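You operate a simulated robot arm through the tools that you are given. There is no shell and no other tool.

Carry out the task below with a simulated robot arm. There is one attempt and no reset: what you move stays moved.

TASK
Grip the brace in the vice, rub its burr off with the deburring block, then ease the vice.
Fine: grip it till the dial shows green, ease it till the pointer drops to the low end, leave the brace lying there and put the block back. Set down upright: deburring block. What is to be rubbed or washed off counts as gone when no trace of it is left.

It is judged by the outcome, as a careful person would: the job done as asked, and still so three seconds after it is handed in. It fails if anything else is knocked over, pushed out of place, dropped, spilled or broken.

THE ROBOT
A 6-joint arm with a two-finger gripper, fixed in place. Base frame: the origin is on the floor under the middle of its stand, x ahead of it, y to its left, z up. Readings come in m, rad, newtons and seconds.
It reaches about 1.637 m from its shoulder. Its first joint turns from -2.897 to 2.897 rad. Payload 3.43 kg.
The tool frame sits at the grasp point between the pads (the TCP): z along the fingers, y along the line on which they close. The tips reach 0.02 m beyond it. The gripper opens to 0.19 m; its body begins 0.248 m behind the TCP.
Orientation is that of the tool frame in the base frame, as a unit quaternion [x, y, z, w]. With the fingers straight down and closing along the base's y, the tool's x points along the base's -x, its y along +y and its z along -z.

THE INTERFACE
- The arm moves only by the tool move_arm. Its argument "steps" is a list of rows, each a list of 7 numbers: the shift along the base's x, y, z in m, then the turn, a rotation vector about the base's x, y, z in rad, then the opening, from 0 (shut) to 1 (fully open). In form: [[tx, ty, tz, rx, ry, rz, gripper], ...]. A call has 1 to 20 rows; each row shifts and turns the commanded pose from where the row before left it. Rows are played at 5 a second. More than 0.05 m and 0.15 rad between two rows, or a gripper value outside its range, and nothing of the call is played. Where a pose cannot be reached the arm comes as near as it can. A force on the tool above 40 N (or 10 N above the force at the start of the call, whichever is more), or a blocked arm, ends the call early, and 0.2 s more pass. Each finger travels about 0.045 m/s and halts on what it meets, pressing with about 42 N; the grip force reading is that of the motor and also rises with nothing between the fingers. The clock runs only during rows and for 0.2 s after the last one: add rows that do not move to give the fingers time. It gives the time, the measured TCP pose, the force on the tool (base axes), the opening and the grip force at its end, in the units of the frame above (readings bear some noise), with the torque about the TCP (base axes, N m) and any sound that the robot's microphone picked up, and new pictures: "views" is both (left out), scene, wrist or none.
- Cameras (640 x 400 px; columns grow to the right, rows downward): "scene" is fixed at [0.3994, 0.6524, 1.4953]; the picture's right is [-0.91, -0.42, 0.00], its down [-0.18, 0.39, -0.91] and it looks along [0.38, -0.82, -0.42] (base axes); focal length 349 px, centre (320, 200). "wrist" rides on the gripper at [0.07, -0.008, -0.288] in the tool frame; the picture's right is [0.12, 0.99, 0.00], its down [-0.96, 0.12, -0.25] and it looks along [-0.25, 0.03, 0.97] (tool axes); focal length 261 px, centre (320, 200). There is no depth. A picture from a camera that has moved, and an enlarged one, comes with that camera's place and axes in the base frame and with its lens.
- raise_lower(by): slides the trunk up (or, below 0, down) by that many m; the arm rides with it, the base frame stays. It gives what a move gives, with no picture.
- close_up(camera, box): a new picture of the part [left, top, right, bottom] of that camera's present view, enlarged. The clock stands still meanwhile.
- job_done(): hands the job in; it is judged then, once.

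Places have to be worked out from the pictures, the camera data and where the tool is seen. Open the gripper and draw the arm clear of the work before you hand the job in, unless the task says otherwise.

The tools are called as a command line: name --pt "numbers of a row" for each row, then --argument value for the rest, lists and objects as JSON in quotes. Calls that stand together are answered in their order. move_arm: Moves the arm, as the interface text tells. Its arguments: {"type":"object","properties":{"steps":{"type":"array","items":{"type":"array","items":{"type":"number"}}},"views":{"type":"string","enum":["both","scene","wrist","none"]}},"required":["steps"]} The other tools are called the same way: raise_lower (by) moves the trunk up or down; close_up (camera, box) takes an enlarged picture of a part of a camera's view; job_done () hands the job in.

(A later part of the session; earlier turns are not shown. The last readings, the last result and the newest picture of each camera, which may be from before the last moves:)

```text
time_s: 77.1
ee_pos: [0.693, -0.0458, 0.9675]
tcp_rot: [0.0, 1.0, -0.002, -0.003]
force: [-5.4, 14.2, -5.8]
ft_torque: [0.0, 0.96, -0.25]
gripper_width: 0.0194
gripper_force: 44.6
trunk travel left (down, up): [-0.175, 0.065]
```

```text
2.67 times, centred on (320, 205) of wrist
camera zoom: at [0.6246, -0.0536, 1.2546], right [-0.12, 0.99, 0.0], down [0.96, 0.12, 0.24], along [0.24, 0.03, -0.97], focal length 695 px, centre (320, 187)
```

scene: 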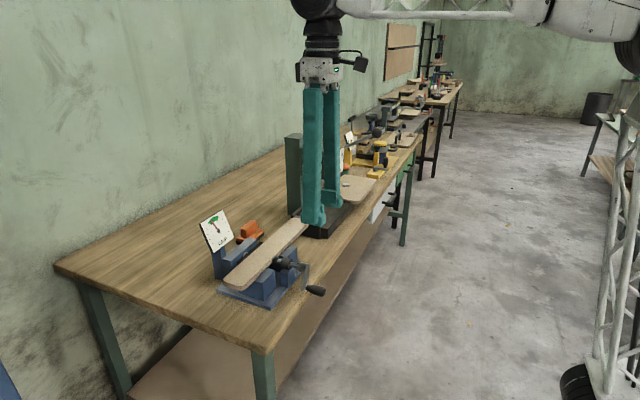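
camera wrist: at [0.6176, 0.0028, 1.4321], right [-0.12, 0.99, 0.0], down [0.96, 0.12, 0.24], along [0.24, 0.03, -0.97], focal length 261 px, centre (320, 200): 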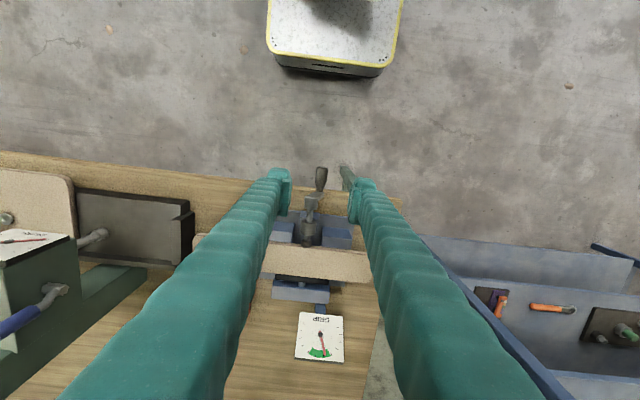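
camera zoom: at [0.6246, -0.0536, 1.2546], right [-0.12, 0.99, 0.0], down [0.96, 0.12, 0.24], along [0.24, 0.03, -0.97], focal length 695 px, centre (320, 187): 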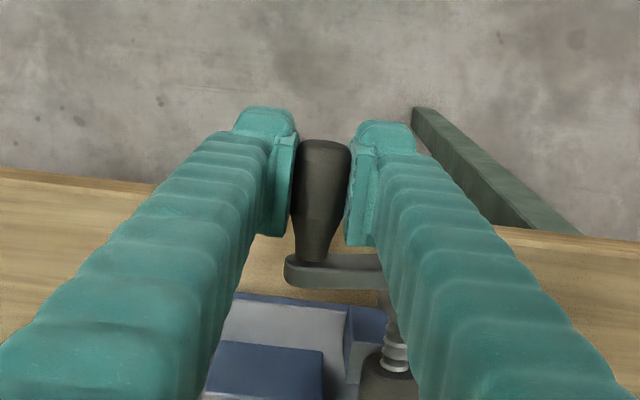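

Pointer is at about the third tick. I continue toward the top with a slightly reduced horizontal radius.

move_arm --pt "-0.0005 0.0027 0.0068 0 0 0 0" --pt "-0.0002 0.0028 0.0061 0 0 0 0" --pt "-0.0002 0.0037 0.0057 0 0 0 0" --pt "-0.0002 0.0043 0.005 0 0 0 0" --pt "-0.0002 0.005 0.0044 0 0 0 0" --pt "-0.0002 0.0055 0.0037 0 0 0 0" --pt "0 0 0 0 0 0 0" --views "none"

close_up --camera "scene" --box '[190, 190, 350, 310]'

close_up --camera "wrist" --box '[220, 130, 420, 280]'

```text
time_s: 78.5
ee_pos: [0.6923, -0.0251, 0.9966]
tcp_rot: [0.0, 1.0, -0.001, -0.003]
force: [7.6, 11.2, -21.7]
ft_torque: [-0.07, -0.53, -0.16]
gripper_width: 0.0196
gripper_force: 45.0
trunk travel left (down, up): [-0.175, 0.065]
stopped in row 6: the force on the tool passed its limit at 41 N (the readings are from after the stop); the commanded pose is now the measured one
```

```text
3.33 times, centred on (270, 250) of scene
camera zoom: at [0.3994, 0.6524, 1.4953], right [-0.91, -0.42, 0.0], down [-0.18, 0.39, -0.91], along [0.38, -0.82, -0.42], focal length 1163 px, centre (487, 33)
```

zoom: 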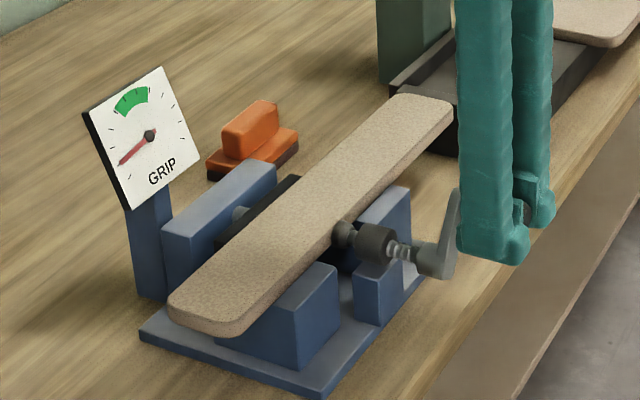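

```text
2.67 times, centred on (320, 205) of wrist
camera zoom: at [0.6239, -0.032, 1.2832], right [-0.12, 0.99, 0.0], down [0.96, 0.12, 0.24], along [0.24, 0.03, -0.97], focal length 695 px, centre (320, 187)
```

zoom: 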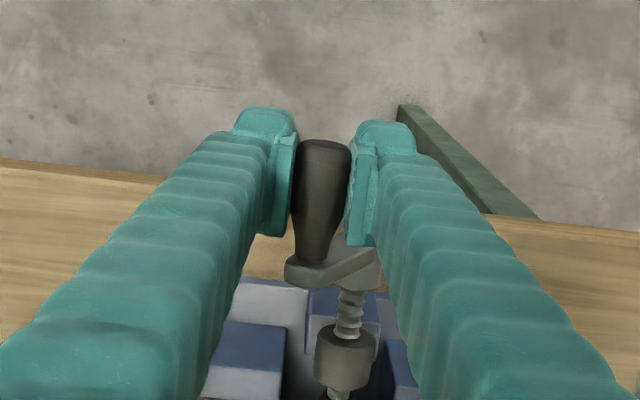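

Pointer is near the second tick. The stop was from a downward radial pull (z ~2 mm too high), so I relieve it and continue over the top on a smaller arc.

move_arm --pt "0 0.002 -0.0015 0 0 0 0" --pt "0 0.0057 0.0023 0 0 0 0" --pt "-0.0002 0.0062 0.002 0 0 0 0" --pt "-0.0002 0.0065 0.0011 0 0 0 0" --pt "-0.0002 0.0065 0.0003 0 0 0 0" --pt "-0.0002 0.0066 -0.0007 0 0 0 0" --pt "0 0 0 0 0 0 0" --views "none"

close_up --camera "scene" --box '[190, 190, 350, 310]'

close_up --camera "wrist" --box '[220, 130, 420, 280]'

```text
time_s: 80.1
ee_pos: [0.6908, 0.0093, 1.0014]
tcp_rot: [0.0, 1.0, -0.001, -0.001]
force: [16.0, 8.1, 30.5]
ft_torque: [0.04, -0.1, -0.05]
gripper_width: 0.0198
gripper_force: 45.3
trunk travel left (down, up): [-0.175, 0.065]
```

```text
3.33 times, centred on (270, 250) of scene
camera zoom: at [0.3994, 0.6524, 1.4953], right [-0.91, -0.42, 0.0], down [-0.18, 0.39, -0.91], along [0.38, -0.82, -0.42], focal length 1163 px, centre (487, 33)
```

zoom: 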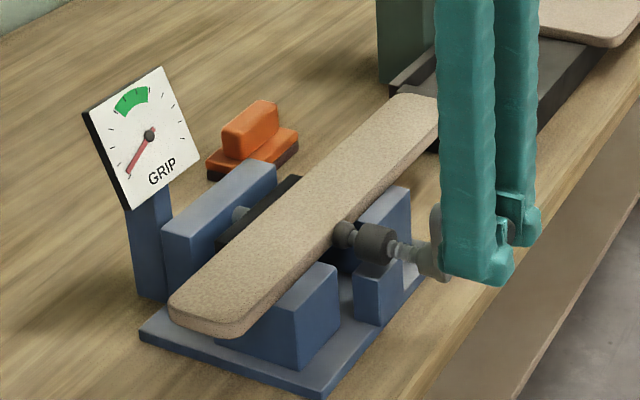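

```text
2.67 times, centred on (320, 205) of wrist
camera zoom: at [0.6214, 0.001, 1.2876], right [-0.12, 0.99, 0.0], down [0.96, 0.12, 0.24], along [0.24, 0.03, -0.97], focal length 695 px, centre (320, 187)
```

zoom: 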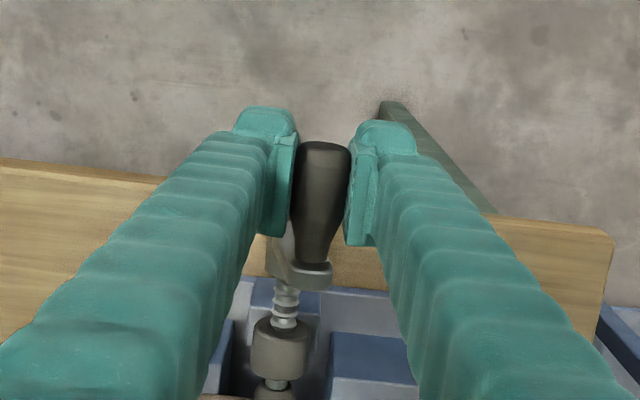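

The pointer is near the low tick; the tool is now pushed up ~30 N, so I raise it 2.5 mm and continue down the +y side to ease fully.

move_arm --pt "0.001 0.001 0.0025 0 0 0 0" --pt "0 0.0059 -0.0015 0 0 0 0" --pt "-0.0001 0.0064 -0.0026 0 0 0 0" --pt "-0.0002 0.0059 -0.0034 0 0 0 0" --pt "-0.0002 0.0054 -0.0042 0 0 0 0" --pt "0 0 0 0 0 0 0" --views "none"

close_up --camera "scene" --box '[195, 200, 245, 250]'

close_up --camera "wrist" --box '[220, 130, 420, 280]'

```text
time_s: 81.5
ee_pos: [0.6914, 0.0317, 0.9903]
tcp_rot: [0.0, 1.0, -0.002, -0.004]
force: [-18.9, -24.5, -26.1]
ft_torque: [0.04, 0.09, -0.16]
gripper_width: 0.0196
gripper_force: 45.2
trunk travel left (down, up): [-0.175, 0.065]
```

```text
8.00 times, centred on (220, 225) of scene
camera zoom: at [0.3994, 0.6524, 1.4953], right [-0.91, -0.42, 0.0], down [-0.18, 0.39, -0.91], along [0.38, -0.82, -0.42], focal length 2792 px, centre (1120, 0)
```

zoom: 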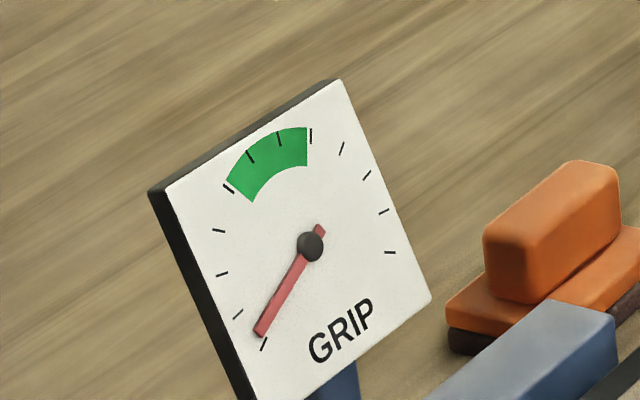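

```text
2.67 times, centred on (320, 205) of wrist
camera zoom: at [0.6226, 0.0239, 1.2775], right [-0.12, 0.99, 0.0], down [0.96, 0.12, 0.24], along [0.24, 0.03, -0.97], focal length 695 px, centre (320, 187)
```

zoom: 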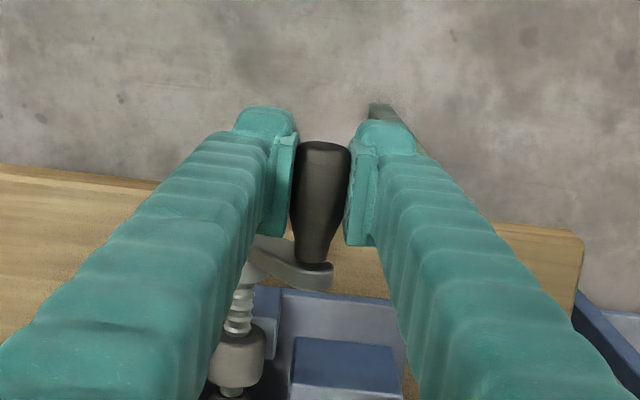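

The pointer is almost on the lowest tick. I relieve the inward force and ease on by another ~40°.

move_arm --pt "-0.0015 -0.0018 -0.002 0 0 0 0" --pt "-0.0002 0.0046 -0.0045 0 0 0 0" --pt "-0.0002 0.0038 -0.0053 0 0 0 0" --pt "-0.0002 0.0031 -0.0057 0 0 0 0" --pt "-0.0002 0.0022 -0.0061 0 0 0 0" --pt "-0.0002 0.0013 -0.0063 0 0 0 0" --pt "0 0 0 0 0 0 0" --views "none"

close_up --camera "scene" --box '[195, 200, 245, 250]'

close_up --camera "wrist" --box '[220, 130, 420, 280]'

```text
time_s: 83.1
ee_pos: [0.6882, 0.0481, 0.9619]
tcp_rot: [-0.001, 1.0, -0.001, -0.002]
force: [19.7, 4.8, 1.9]
ft_torque: [-0.01, -0.8, -0.06]
gripper_width: 0.0194
gripper_force: 44.8
trunk travel left (down, up): [-0.175, 0.065]
```

```text
8.00 times, centred on (220, 225) of scene
camera zoom: at [0.3994, 0.6524, 1.4953], right [-0.91, -0.42, 0.0], down [-0.18, 0.39, -0.91], along [0.38, -0.82, -0.42], focal length 2792 px, centre (1120, 0)
```

zoom: 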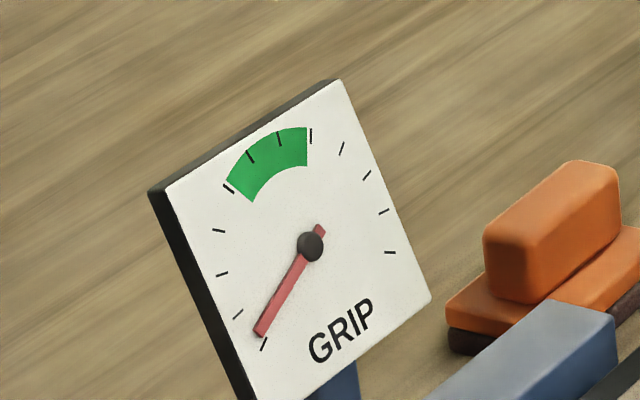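

```text
2.67 times, centred on (320, 205) of wrist
camera zoom: at [0.6201, 0.0394, 1.2489], right [-0.12, 0.99, 0.0], down [0.96, 0.12, 0.24], along [0.24, 0.03, -0.97], focal length 695 px, centre (320, 187)
```

zoom: 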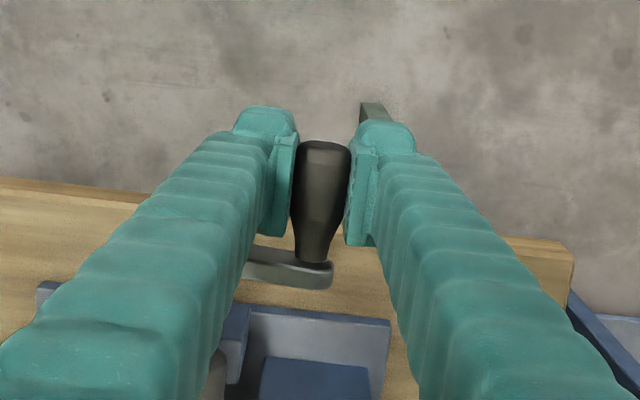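

The pointer is just a hair above the lowest mark, so I ease further, ~40° more, relieving the +x pull.

move_arm --pt "0.0013 0.001 -0.0065 0 0 0 0" --pt "-0.0001 -0.0005 -0.0065 0 0 0 0" --pt "-0.0002 -0.0013 -0.0065 0 0 0 0" --pt "-0.0002 -0.0023 -0.0061 0 0 0 0" --pt "-0.0002 -0.003 -0.0058 0 0 0 0" --pt "0 0 0 0 0 0 0" --views "none"

close_up --camera "scene" --box '[195, 200, 245, 250]'

close_up --camera "scene" --box '[190, 190, 350, 310]'

close_up --camera "wrist" --box '[220, 130, 420, 280]'

```text
time_s: 84.5
ee_pos: [0.6894, 0.0405, 0.9307]
tcp_rot: [0.0, 1.0, -0.002, -0.004]
force: [3.1, 28.7, -19.7]
ft_torque: [-0.08, 0.4, -0.07]
gripper_width: 0.0192
gripper_force: 45.1
trunk travel left (down, up): [-0.175, 0.065]
```

```text
8.00 times, centred on (220, 225) of scene
camera zoom: at [0.3994, 0.6524, 1.4953], right [-0.91, -0.42, 0.0], down [-0.18, 0.39, -0.91], along [0.38, -0.82, -0.42], focal length 2792 px, centre (1120, 0)
```

zoom: 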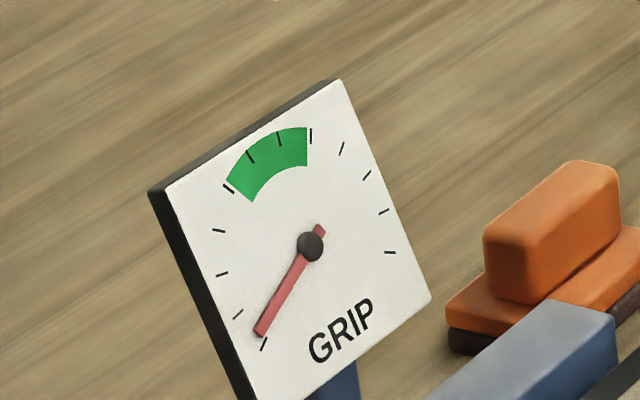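

```text
3.33 times, centred on (270, 250) of scene
camera zoom: at [0.3994, 0.6524, 1.4953], right [-0.91, -0.42, 0.0], down [-0.18, 0.39, -0.91], along [0.38, -0.82, -0.42], focal length 1163 px, centre (487, 33)
```

zoom: 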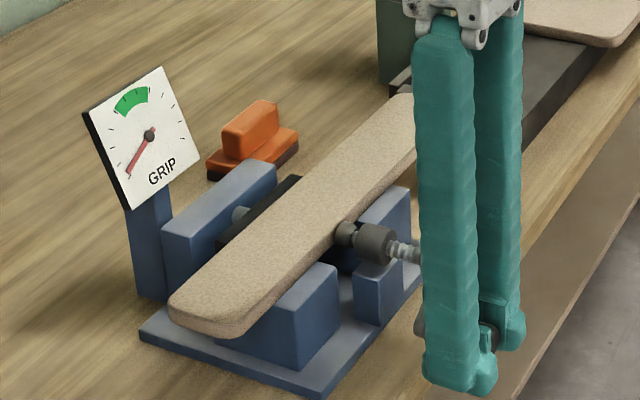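

```text
2.67 times, centred on (320, 205) of wrist
camera zoom: at [0.6203, 0.0337, 1.2164], right [-0.12, 0.99, 0.0], down [0.96, 0.12, 0.24], along [0.24, 0.03, -0.97], focal length 695 px, centre (320, 187)
```

zoom: 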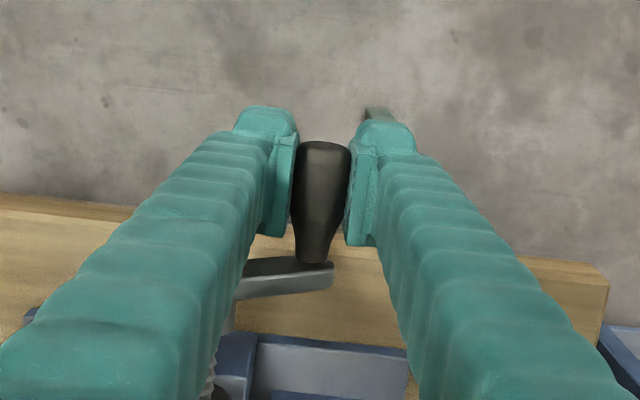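

The pointer stays a hair above the lowest mark. I keep easing through the bottom of the arc to be sure, relieving the outward force first.

move_arm --pt "0 0.0018 -0.0012 0 0 0 0" --pt "-0.0002 -0.0034 -0.0044 0 0 0 0" --pt "-0.0002 -0.0047 -0.0049 0 0 0 0" --pt "-0.0002 -0.0054 -0.0042 0 0 0 0" --pt "-0.0002 -0.0059 -0.0034 0 0 0 0" --pt "-0.0002 -0.0064 -0.0026 0 0 0 0" --pt "0 0 0 0 0 0 0" --views "none"

close_up --camera "scene" --box '[195, 200, 245, 250]'

close_up --camera "scene" --box '[230, 230, 310, 280]'

close_up --camera "wrist" --box '[220, 130, 420, 280]'

```text
time_s: 86.1
ee_pos: [0.6879, 0.016, 0.9092]
tcp_rot: [-0.001, 1.0, -0.003, -0.004]
force: [-15.1, 8.0, -25.9]
ft_torque: [-0.02, -0.09, -0.11]
gripper_width: 0.0193
gripper_force: 44.7
trunk travel left (down, up): [-0.175, 0.065]
```

```text
8.00 times, centred on (220, 225) of scene
camera zoom: at [0.3994, 0.6524, 1.4953], right [-0.91, -0.42, 0.0], down [-0.18, 0.39, -0.91], along [0.38, -0.82, -0.42], focal length 2792 px, centre (1120, 0)
```

zoom: 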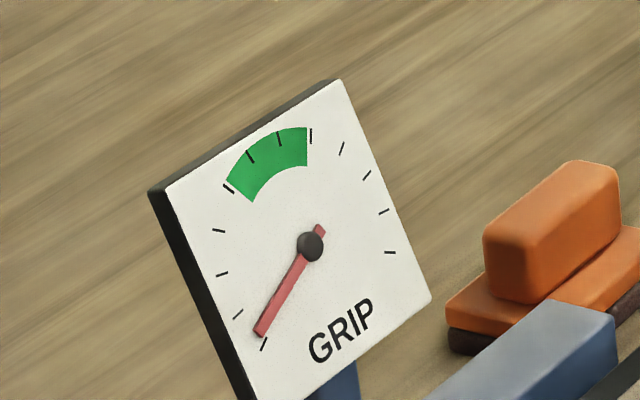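

```text
8.00 times, centred on (270, 255) of scene
camera zoom: at [0.3994, 0.6524, 1.4953], right [-0.91, -0.42, 0.0], down [-0.18, 0.39, -0.91], along [0.38, -0.82, -0.42], focal length 2792 px, centre (720, -240)
```

zoom: 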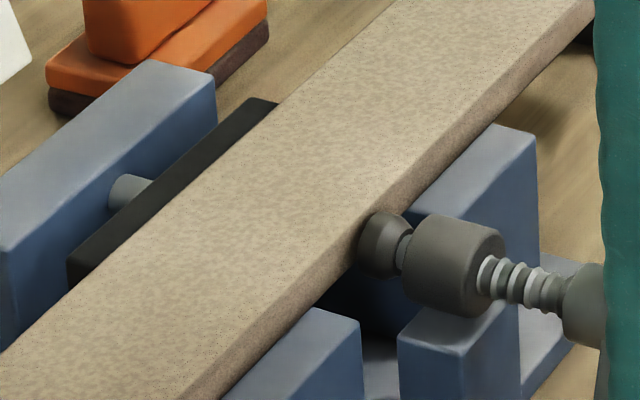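

```text
2.67 times, centred on (320, 205) of wrist
camera zoom: at [0.6198, 0.0089, 1.1962], right [-0.12, 0.99, 0.0], down [0.96, 0.12, 0.24], along [0.24, 0.03, -0.97], focal length 695 px, centre (320, 187)
```

zoom: 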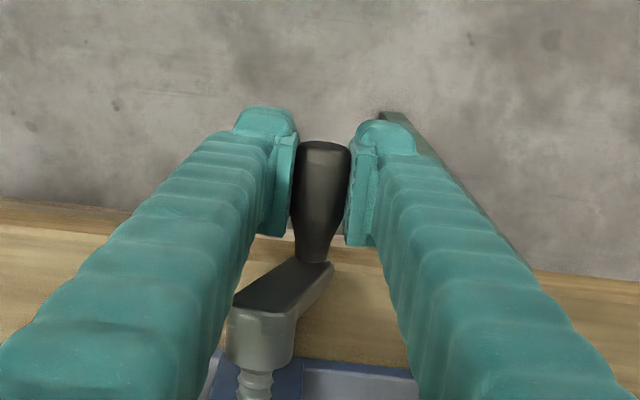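

The dial seems to sit marginally above its starting mark. I release the knob here to see whether the reading changes and to look for a gap between screw disc and brace.

move_arm --pt "-0.0005 0 -0.001 0 0 0 0.1" --pt "0 0 0 0 0 0 0.2" --pt "0 0 0 0 0 0 0.3" --pt "0 0 0 0 0 0 0.35" --pt "0 0 0 0 0 0 0.35" --pt "0 0 0 0 0 0 0.35" --views "none"

move_arm --pt "0 0 0.04 0 0 0 0.35" --pt "0 0 0.045 0 0 0 0.35" --pt "0 0 0.045 0 0 0 0.35" --pt "0 -0.03 0.03 0 0 0 0.35" --pt "0.02 -0.03 0.02 0 0 0 0.35" --pt "0.03 -0.03 0 0 0 0 0.35" --pt "0.03 -0.02 0 0 0 0 0.35" --pt "0 0 0 0 0 0 0.35" --views "both"

close_up --camera "scene" --box '[195, 200, 245, 250]'

close_up --camera "scene" --box '[190, 190, 350, 310]'

```text
time_s: 87.5
ee_pos: [0.6867, 0.0158, 0.9097]
tcp_rot: [-0.001, 1.0, -0.002, -0.002]
force: [0.1, 0.1, 0.2]
ft_torque: [-0.02, 0.02, 0.02]
gripper_width: 0.0663
gripper_force: 0.1
trunk travel left (down, up): [-0.175, 0.065]
```

```text
time_s: 89.3
ee_pos: [0.7664, -0.0955, 1.0892]
tcp_rot: [-0.001, 1.0, -0.002, -0.004]
force: [-0.5, 0.4, 0.7]
ft_torque: [-0.01, 0.02, 0.0]
gripper_width: 0.0666
gripper_force: 0.0
trunk travel left (down, up): [-0.175, 0.065]
camera wrist: at [0.6978, -0.1023, 1.3757], right [-0.12, 0.99, 0.0], down [0.96, 0.12, 0.24], along [0.24, 0.03, -0.97], focal length 261 px, centre (320, 200)
```

scene: 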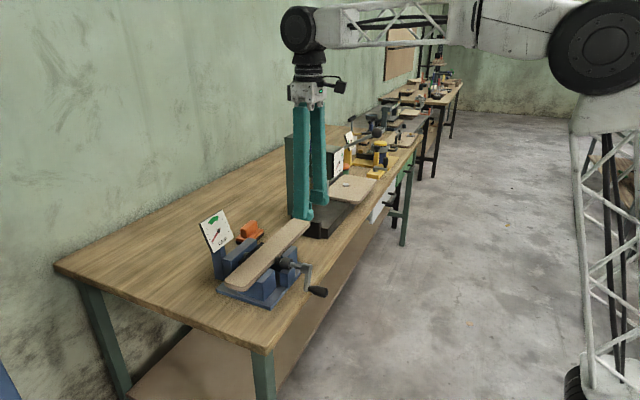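
wrist: 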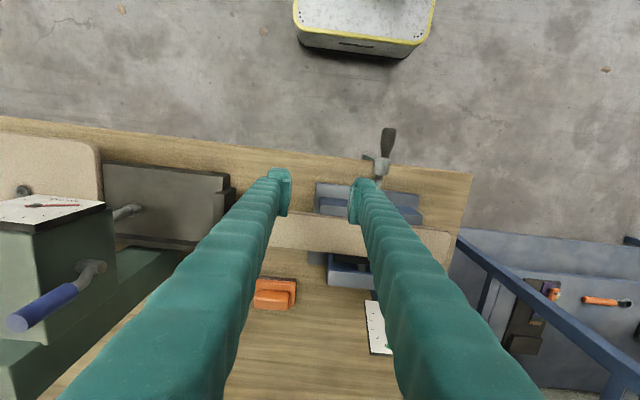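

```text
8.00 times, centred on (220, 225) of scene
camera zoom: at [0.3994, 0.6524, 1.4953], right [-0.91, -0.42, 0.0], down [-0.18, 0.39, -0.91], along [0.38, -0.82, -0.42], focal length 2792 px, centre (1120, 0)
```

zoom: 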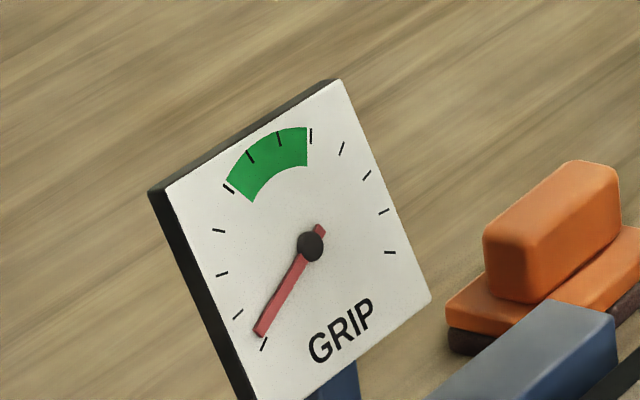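

```text
3.33 times, centred on (270, 250) of scene
camera zoom: at [0.3994, 0.6524, 1.4953], right [-0.91, -0.42, 0.0], down [-0.18, 0.39, -0.91], along [0.38, -0.82, -0.42], focal length 1163 px, centre (487, 33)
```

zoom: 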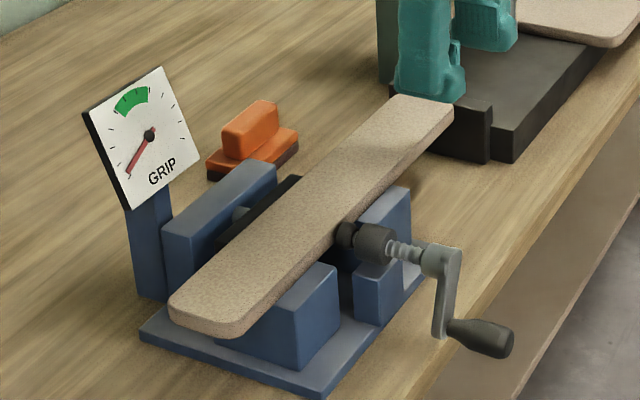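

The reading is unchanged. I shift sideways so that the wrist camera can see between the screw disc and the brace.

move_arm --pt "0 0.03 0 0 0 0 0.5" --pt "0 0.03 0 0 0 0 0.6" --pt "0 0.03 0 0 0 0 0.6" --pt "0 0 0 0 0 0 0.6" --pt "0 0 0 0 0 0 0.6" --views "none"

close_up --camera "wrist" --box '[250, 160, 390, 260]'

close_up --camera "wrist" --box '[180, 160, 480, 360]'

```text
time_s: 90.5
ee_pos: [0.7678, -0.0025, 1.0887]
tcp_rot: [-0.001, 1.0, -0.002, -0.002]
force: [0.2, 0.4, 0.2]
ft_torque: [0.0, 0.03, -0.01]
gripper_width: 0.1141
gripper_force: 0.1
trunk travel left (down, up): [-0.175, 0.065]
```

```text
4.00 times, centred on (320, 210) of wrist
camera zoom: at [0.6985, -0.0111, 1.3755], right [-0.12, 0.99, 0.0], down [0.96, 0.12, 0.24], along [0.24, 0.03, -0.97], focal length 1043 px, centre (320, 160)
```

zoom: 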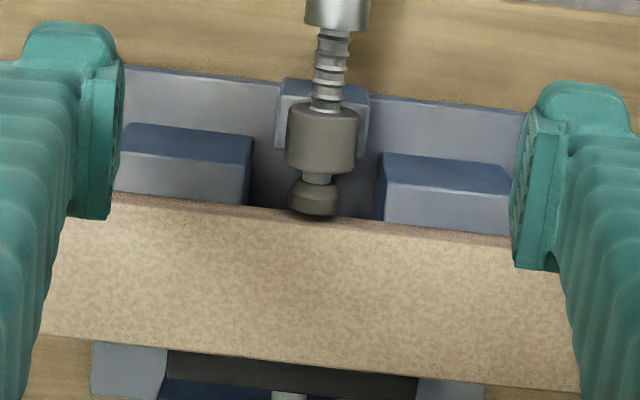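

```text
2.00 times, centred on (330, 260) of wrist
camera zoom: at [0.6985, -0.0111, 1.3755], right [-0.12, 0.99, 0.0], down [0.96, 0.12, 0.24], along [0.24, 0.03, -0.97], focal length 521 px, centre (300, 80)
```

zoom: 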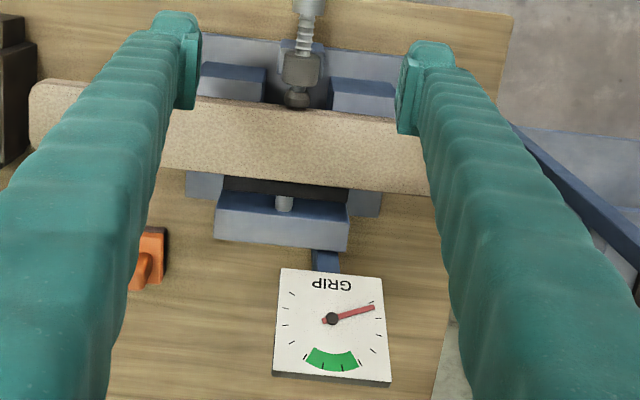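

The disc still sits right at the brace edge, so I will ease the screw further. I go back above the knob and descend partway to check alignment.

move_arm --pt "-0.027 0.006 0 0 0 0 0.45" --pt "-0.027 0.006 0 0 0 0 0.35" --pt "-0.026 0.006 0 0 0 0 0.35" --pt "0 0 -0.03 0 0 0 0.35" --pt "0 0 -0.04 0 0 0 0.35" --pt "0 0 -0.03 0 0 0 0.35" --pt "0 0 0 0 0 0 0.35" --views "none"

close_up --camera "wrist" --box '[240, 130, 400, 260]'

```text
time_s: 92.1
ee_pos: [0.6867, 0.0151, 0.9892]
tcp_rot: [-0.001, 1.0, -0.002, -0.002]
force: [-0.1, 0.4, 0.3]
ft_torque: [0.01, 0.04, -0.02]
gripper_width: 0.0661
gripper_force: 0.0
trunk travel left (down, up): [-0.175, 0.065]
```

```text
3.08 times, centred on (320, 195) of wrist
camera zoom: at [0.6178, 0.0072, 1.2748], right [-0.12, 0.99, 0.0], down [0.96, 0.12, 0.24], along [0.24, 0.03, -0.97], focal length 802 px, centre (320, 215)
```

zoom: 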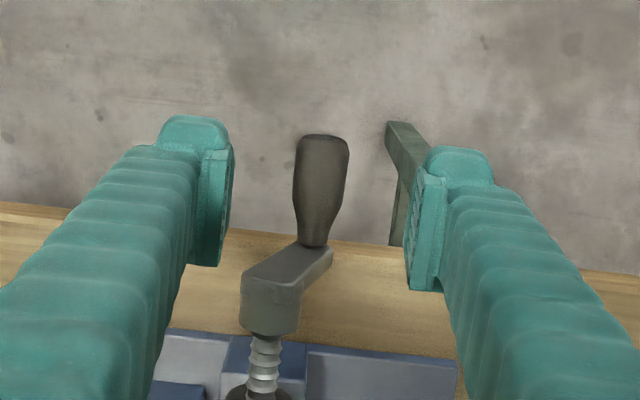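

Knob aligned (y ≈ 0.016, tip at x ≈ 0.672). I lower and close again.

move_arm --pt "0 0 -0.03 0 0 0 0.35" --pt "0 0 -0.03 0 0 0 0.35" --pt "0 0 -0.019 0 0 0 0.35" --pt "0 0 0 0 0 0 0.35" --views "none"

close_up --camera "wrist" --box '[240, 130, 400, 260]'

```text
time_s: 93.1
ee_pos: [0.6886, 0.0142, 0.9109]
tcp_rot: [-0.001, 1.0, -0.002, -0.003]
force: [0.0, 0.1, 0.1]
ft_torque: [0.01, 0.02, -0.01]
gripper_width: 0.0665
gripper_force: 0.2
trunk travel left (down, up): [-0.175, 0.065]
```

```text
3.08 times, centred on (320, 195) of wrist
camera zoom: at [0.6195, 0.0069, 1.1975], right [-0.12, 0.99, 0.0], down [0.96, 0.12, 0.24], along [0.24, 0.03, -0.97], focal length 802 px, centre (320, 215)
```

zoom: 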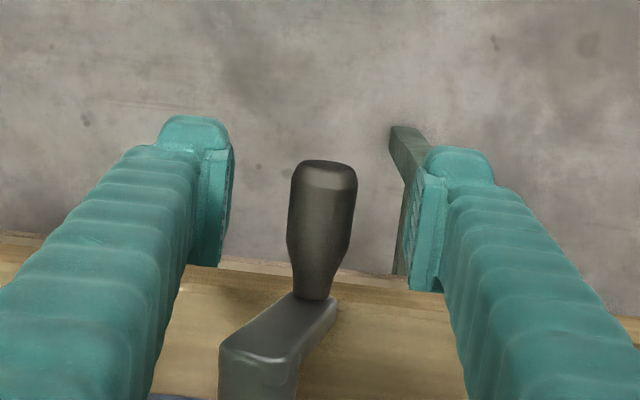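

Centred. I close on the knob.

move_arm --pt "0 0 0 0 0 0 0.2" --pt "0 0 0 0 0 0 0" --pt "0 0 0 0 0 0 0" --pt "0 0 0 0 0 0 0" --views "none"

```text
time_s: 94.1
ee_pos: [0.6883, 0.0146, 0.911]
tcp_rot: [-0.001, 1.0, -0.002, -0.003]
force: [0.0, -0.9, -1.0]
ft_torque: [-0.01, 0.02, -0.15]
gripper_width: 0.0209
gripper_force: 37.1
trunk travel left (down, up): [-0.175, 0.065]
```

Gripped. I turn it back another ~75° through the bottom toward the −y side.

move_arm --pt "-0.0001 -0.0067 -0.0014 0 0 0 0" --pt "-0.0002 -0.0069 -0.0005 0 0 0 0" --pt "-0.0002 -0.0069 0.0005 0 0 0 0" --pt "-0.0002 -0.0067 0.0014 0 0 0 0" --pt "-0.0003 -0.0064 0.0024 0 0 0 0" --pt "-0.0002 -0.0059 0.0032 0 0 0 0" --pt "-0.0002 -0.0054 0.004 0 0 0 0" --pt "-0.0002 -0.0046 0.0048 0 0 0 0" --pt "0 0 0 0 0 0 0" --views "none"

close_up --camera "scene" --box '[195, 200, 245, 250]'

close_up --camera "scene" --box '[190, 190, 350, 310]'

```text
time_s: 96.1
ee_pos: [0.6858, -0.0357, 0.9223]
tcp_rot: [0.0, 1.0, -0.001, -0.003]
force: [17.7, -5.3, -4.0]
ft_torque: [-0.03, -0.31, -0.22]
gripper_width: 0.0202
gripper_force: 44.8
trunk travel left (down, up): [-0.175, 0.065]
```

```text
8.00 times, centred on (220, 225) of scene
camera zoom: at [0.3994, 0.6524, 1.4953], right [-0.91, -0.42, 0.0], down [-0.18, 0.39, -0.91], along [0.38, -0.82, -0.42], focal length 2792 px, centre (1120, 0)
```

zoom: 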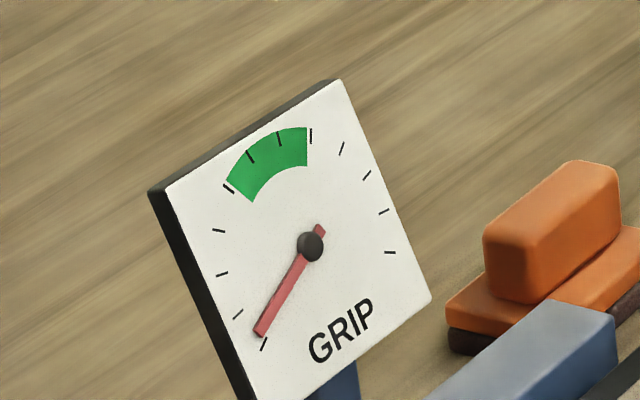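

```text
3.33 times, centred on (270, 250) of scene
camera zoom: at [0.3994, 0.6524, 1.4953], right [-0.91, -0.42, 0.0], down [-0.18, 0.39, -0.91], along [0.38, -0.82, -0.42], focal length 1163 px, centre (487, 33)
```

zoom: 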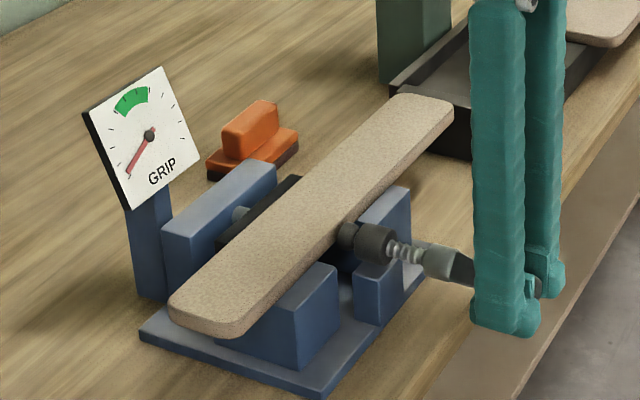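

Dial still unchanged. I carry on with another ~55° up the −y side.

move_arm --pt "0.0008 -0.0015 0.0045 0 0 0 0" --pt "0 -0.0016 0.0048 0 0 0 0" --pt "-0.0001 -0.0023 0.0061 0 0 0 0" --pt "-0.0002 -0.0015 0.0065 0 0 0 0" --pt "-0.0002 -0.0006 0.0065 0 0 0 0" --pt "-0.0002 0.0003 0.0067 0 0 0 0" --pt "-0.0002 0.0012 0.0065 0 0 0 0" --pt "0 0 0 0 0 0 0" --views "none"

close_up --camera "scene" --box '[195, 200, 245, 250]'

close_up --camera "wrist" --box '[220, 170, 420, 320]'

```text
time_s: 96.8
ee_pos: [0.6851, -0.0421, 0.9349]
tcp_rot: [-0.001, 1.0, -0.003, -0.006]
force: [1.1, -33.1, -15.6]
ft_torque: [0.01, -0.25, -0.47]
gripper_width: 0.0203
gripper_force: 45.0
trunk travel left (down, up): [-0.175, 0.065]
stopped in row 3: the force on the tool passed its limit at 43 N (the readings are from after the stop); the commanded pose is now the measured one
```

```text
8.00 times, centred on (220, 225) of scene
camera zoom: at [0.3994, 0.6524, 1.4953], right [-0.91, -0.42, 0.0], down [-0.18, 0.39, -0.91], along [0.38, -0.82, -0.42], focal length 2792 px, centre (1120, 0)
```

zoom: 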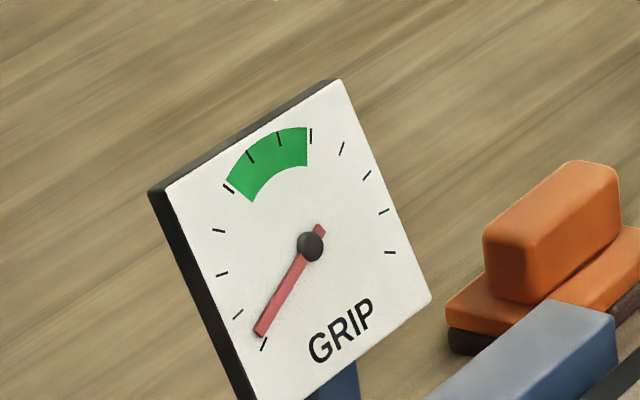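

```text
2.67 times, centred on (320, 245) of wrist
camera zoom: at [0.619, -0.0489, 1.2218], right [-0.12, 0.99, -0.01], down [0.96, 0.12, 0.24], along [0.24, 0.02, -0.97], focal length 695 px, centre (320, 80)
```

zoom: 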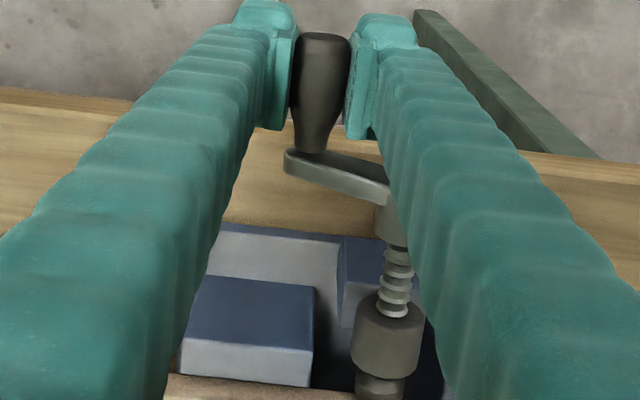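

The stop came from an outward push (my radius was too small for this grasp). I move outward 3 mm and continue with radius 0.05.

move_arm --pt "0 -0.0028 -0.001 0 0 0 0" --pt "0 -0.0019 0.0065 0 0 0 0" --pt "-0.0002 -0.0017 0.0067 0 0 0 0" --pt "-0.0002 -0.0007 0.0069 0 0 0 0" --pt "0 0 0 0 0 0 0" --views "none"

```text
time_s: 98.0
ee_pos: [0.6851, -0.048, 0.9555]
tcp_rot: [-0.002, 1.0, -0.004, -0.004]
force: [2.8, -21.5, 1.6]
ft_torque: [-0.03, -0.4, -0.38]
gripper_width: 0.0201
gripper_force: 45.3
trunk travel left (down, up): [-0.175, 0.065]
```

Still a 21 N outward push; I widen the arc slightly and continue.

move_arm --pt "0 -0.0013 0.007 0 0 0 0" --pt "-0.0002 0.0008 0.0071 0 0 0 0" --pt "-0.0002 0.002 0.0068 0 0 0 0" --pt "-0.0002 0.0028 0.0064 0 0 0 0" --pt "0 0 0 0 0 0 0" --views "none"

close_up --camera "scene" --box '[195, 200, 245, 250]'

close_up --camera "scene" --box '[190, 190, 350, 310]'

close_up --camera "wrist" --box '[220, 170, 420, 320]'

```text
time_s: 99.2
ee_pos: [0.6852, -0.0407, 0.9821]
tcp_rot: [-0.001, 1.0, -0.001, -0.005]
force: [7.3, 30.0, -16.7]
ft_torque: [-0.01, -0.77, -0.31]
gripper_width: 0.0199
gripper_force: 44.9
trunk travel left (down, up): [-0.175, 0.065]
```

```text
8.00 times, centred on (220, 225) of scene
camera zoom: at [0.3994, 0.6524, 1.4953], right [-0.91, -0.42, 0.0], down [-0.18, 0.39, -0.91], along [0.38, -0.82, -0.42], focal length 2792 px, centre (1120, 0)
```

zoom: 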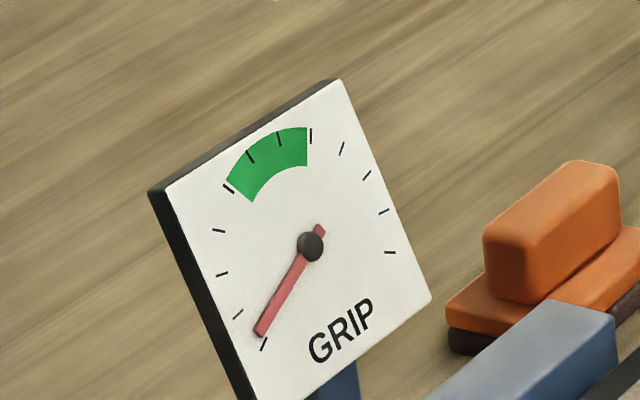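

```text
3.33 times, centred on (270, 250) of scene
camera zoom: at [0.3994, 0.6524, 1.4953], right [-0.91, -0.42, 0.0], down [-0.18, 0.39, -0.91], along [0.38, -0.82, -0.42], focal length 1163 px, centre (487, 33)
```

zoom: 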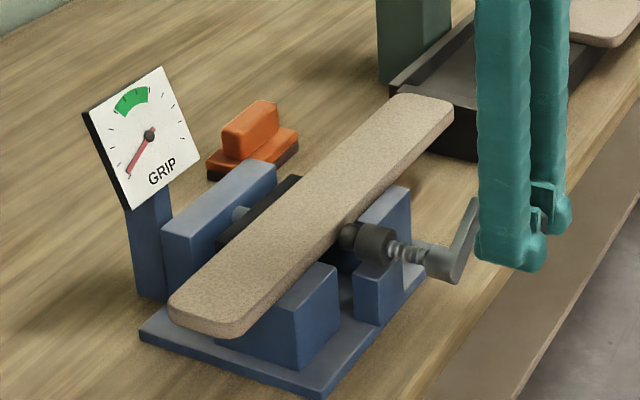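

```text
2.67 times, centred on (320, 245) of wrist
camera zoom: at [0.6175, -0.0481, 1.2688], right [-0.12, 0.99, 0.0], down [0.96, 0.12, 0.24], along [0.24, 0.03, -0.97], focal length 695 px, centre (320, 80)
```

zoom: 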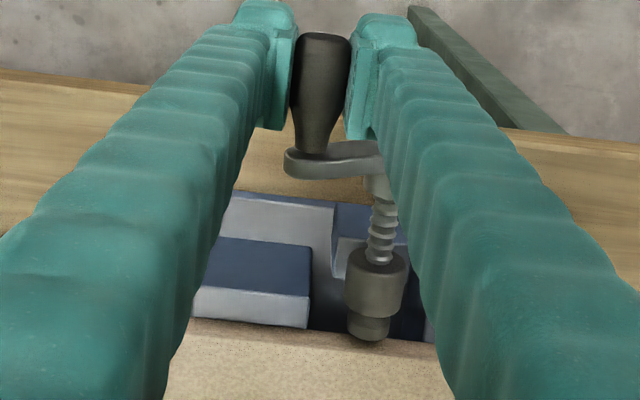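

The dial does not change any more, so the disc has clearly backed off; the small residue must be the brace held by friction against the sprung jaw. I relieve the grip forces and release the knob here.

move_arm --pt "0.0005 0.0022 -0.0012 0 0 0 0" --pt "0 0 0 0 0 0 0" --pt "0 0 0 0 0 0 0.1" --pt "0 0 0 0 0 0 0.2" --pt "0 0 0 0 0 0 0.3" --pt "0 0 0 0 0 0 0.35" --pt "0 0 0 0 0 0 0.35" --views "none"

move_arm --pt "0 0 0.04 0 0 0 0.35" --pt "0 0 0.045 0 0 0 0.35" --pt "0.02 0.01 0.03 0 0 0 0.5" --pt "0.03 0.02 0 0 0 0 0.6" --pt "0.03 0.01 0 0 0 0 0.6" --pt "0 0 0 0 0 0 0.6" --views "both"

close_up --camera "wrist" --box '[250, 160, 390, 260]'

close_up --camera "scene" --box '[190, 190, 350, 310]'

```text
time_s: 100.8
ee_pos: [0.6838, -0.0405, 0.9822]
tcp_rot: [-0.001, 1.0, -0.002, -0.005]
force: [-0.4, 0.5, 0.0]
ft_torque: [0.02, -0.01, -0.02]
gripper_width: 0.0665
gripper_force: 0.0
trunk travel left (down, up): [-0.175, 0.065]
```

```text
time_s: 102.2
ee_pos: [0.7643, 0.0009, 1.0989]
tcp_rot: [-0.001, 1.0, -0.002, -0.004]
force: [0.3, -1.0, -0.2]
ft_torque: [0.0, 0.01, 0.04]
gripper_width: 0.1141
gripper_force: 0.0
trunk travel left (down, up): [-0.175, 0.065]
camera wrist: at [0.6974, -0.0065, 1.3854], right [-0.12, 0.99, 0.0], down [0.96, 0.12, 0.24], along [0.24, 0.02, -0.97], focal length 261 px, centre (320, 200)
```

scene: 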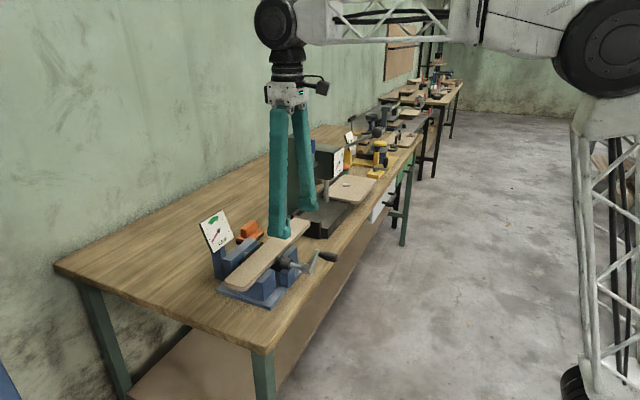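
wrist: 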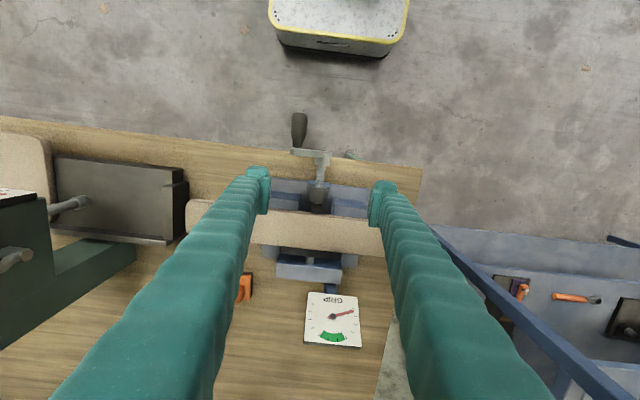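

```text
4.00 times, centred on (320, 210) of wrist
camera zoom: at [0.6974, -0.0065, 1.3854], right [-0.12, 0.99, 0.0], down [0.96, 0.12, 0.24], along [0.24, 0.02, -0.97], focal length 1043 px, centre (320, 160)
```

zoom: 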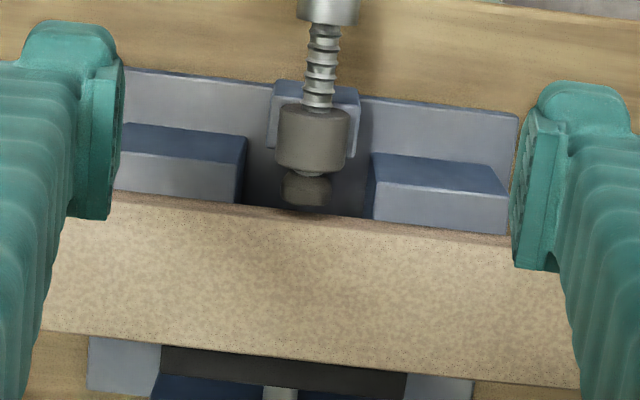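

```text
3.33 times, centred on (270, 250) of scene
camera zoom: at [0.3994, 0.6524, 1.4953], right [-0.91, -0.42, 0.0], down [-0.18, 0.39, -0.91], along [0.38, -0.82, -0.42], focal length 1163 px, centre (487, 33)
```

zoom: 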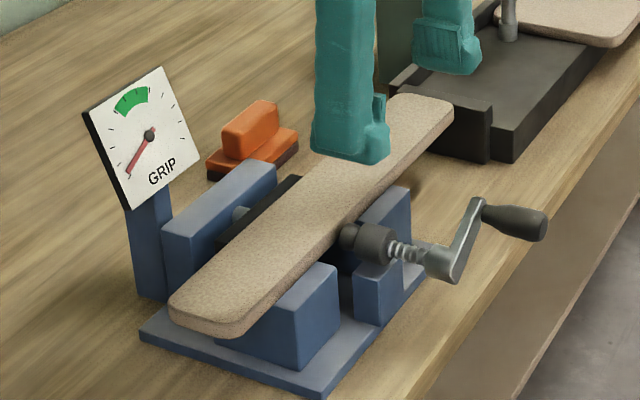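

The disc is visibly back from the brace now. I take enlarged views of the dial from both cameras to judge the pointer against the lowest mark.

close_up --camera "wrist" --box '[295, 280, 375, 355]'

close_up --camera "scene" --box '[205, 225, 230, 250]'

```text
5.33 times, centred on (335, 318) of wrist
camera zoom: at [0.6974, -0.0065, 1.3854], right [-0.12, 0.99, 0.0], down [0.96, 0.12, 0.24], along [0.24, 0.02, -0.97], focal length 1390 px, centre (240, -427)
```

zoom: 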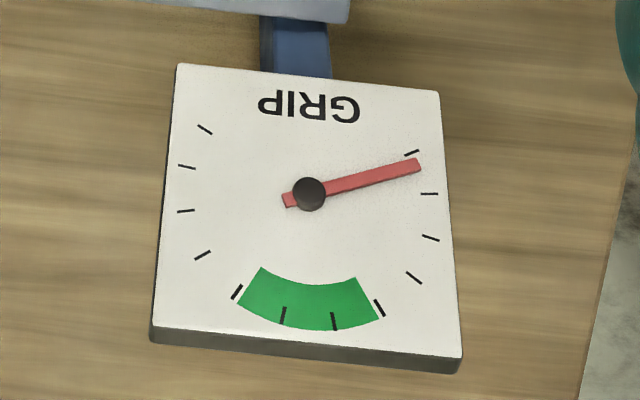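

```text
16.00 times, centred on (218, 238) of scene
camera zoom: at [0.3994, 0.6524, 1.4953], right [-0.91, -0.42, 0.0], down [-0.18, 0.39, -0.91], along [0.38, -0.82, -0.42], focal length 5583 px, centre (1960, -400)
```

zoom: 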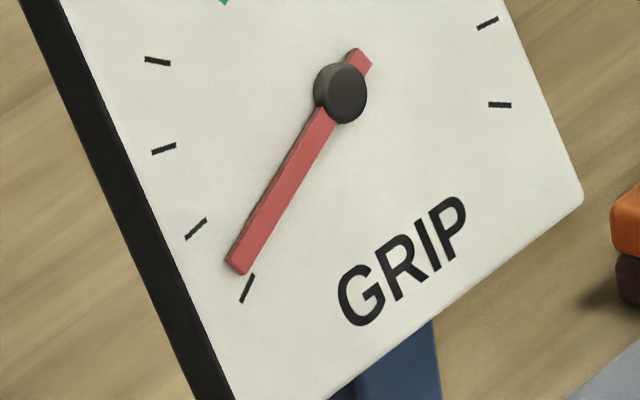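

The pointer sits about a third of a tick above its lowest mark: the brace is still leaning on the sprung back jaw by friction. I will nudge the brace a fraction of a millimetre back with both open fingers straddling the rear jaw; first I position above, behind the brace's far edge.

move_arm --pt "0 0 0.04 0 0 0 0.8" --pt "0.03 0.002 0.02 0 0 0 1.0" --pt "0.042 0.002 0 0 0 0 1.0" --pt "0.042 0.002 0 0 0 0 1.0" --pt "0.042 0.001 0 0 0 0 1.0" --pt "0 0 0 0 0 0 1.0" --pt "0 0 0 0 0 0 1.0" --views "both"

close_up --camera "wrist" --box '[200, 90, 440, 240]'

close_up --camera "scene" --box '[190, 160, 350, 280]'

```text
time_s: 103.8
ee_pos: [0.9185, 0.0066, 1.1535]
tcp_rot: [-0.002, 1.0, -0.002, -0.004]
force: [-0.3, 0.3, -1.2]
ft_torque: [0.02, 0.05, 0.0]
gripper_width: 0.19
gripper_force: 0.0
trunk travel left (down, up): [-0.175, 0.065]
camera wrist: at [0.8518, 0.0007, 1.4416], right [-0.12, 0.99, 0.0], down [0.96, 0.12, 0.24], along [0.24, 0.02, -0.97], focal length 261 px, centre (320, 200)
```

scene: 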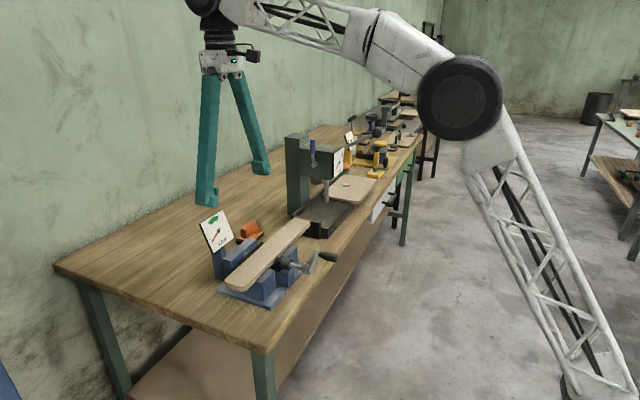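
wrist: 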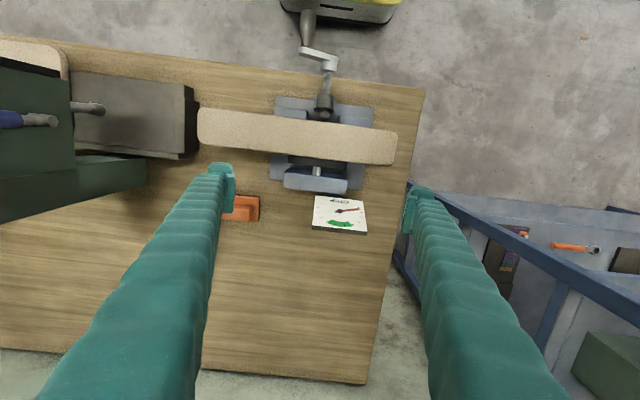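

```text
2.67 times, centred on (320, 165) of wrist
camera zoom: at [0.8518, 0.0007, 1.4416], right [-0.12, 0.99, 0.0], down [0.96, 0.12, 0.24], along [0.24, 0.02, -0.97], focal length 695 px, centre (320, 293)
```

zoom: 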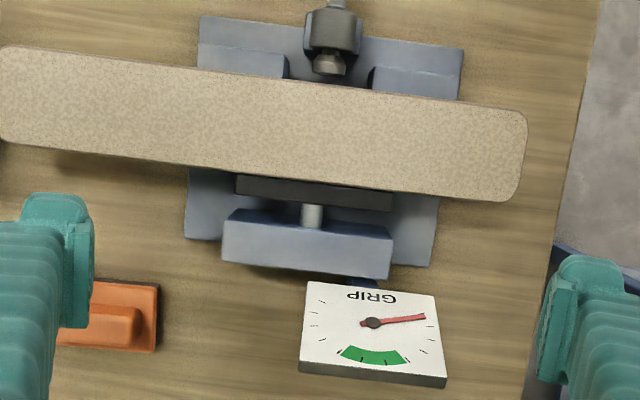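

```text
3.33 times, centred on (270, 220) of scene
camera zoom: at [0.3994, 0.6524, 1.4953], right [-0.91, -0.42, 0.0], down [-0.18, 0.39, -0.91], along [0.38, -0.82, -0.42], focal length 1163 px, centre (487, 133)
```

zoom: 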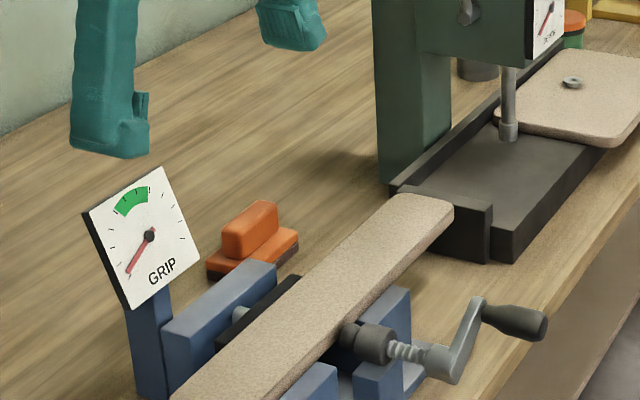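

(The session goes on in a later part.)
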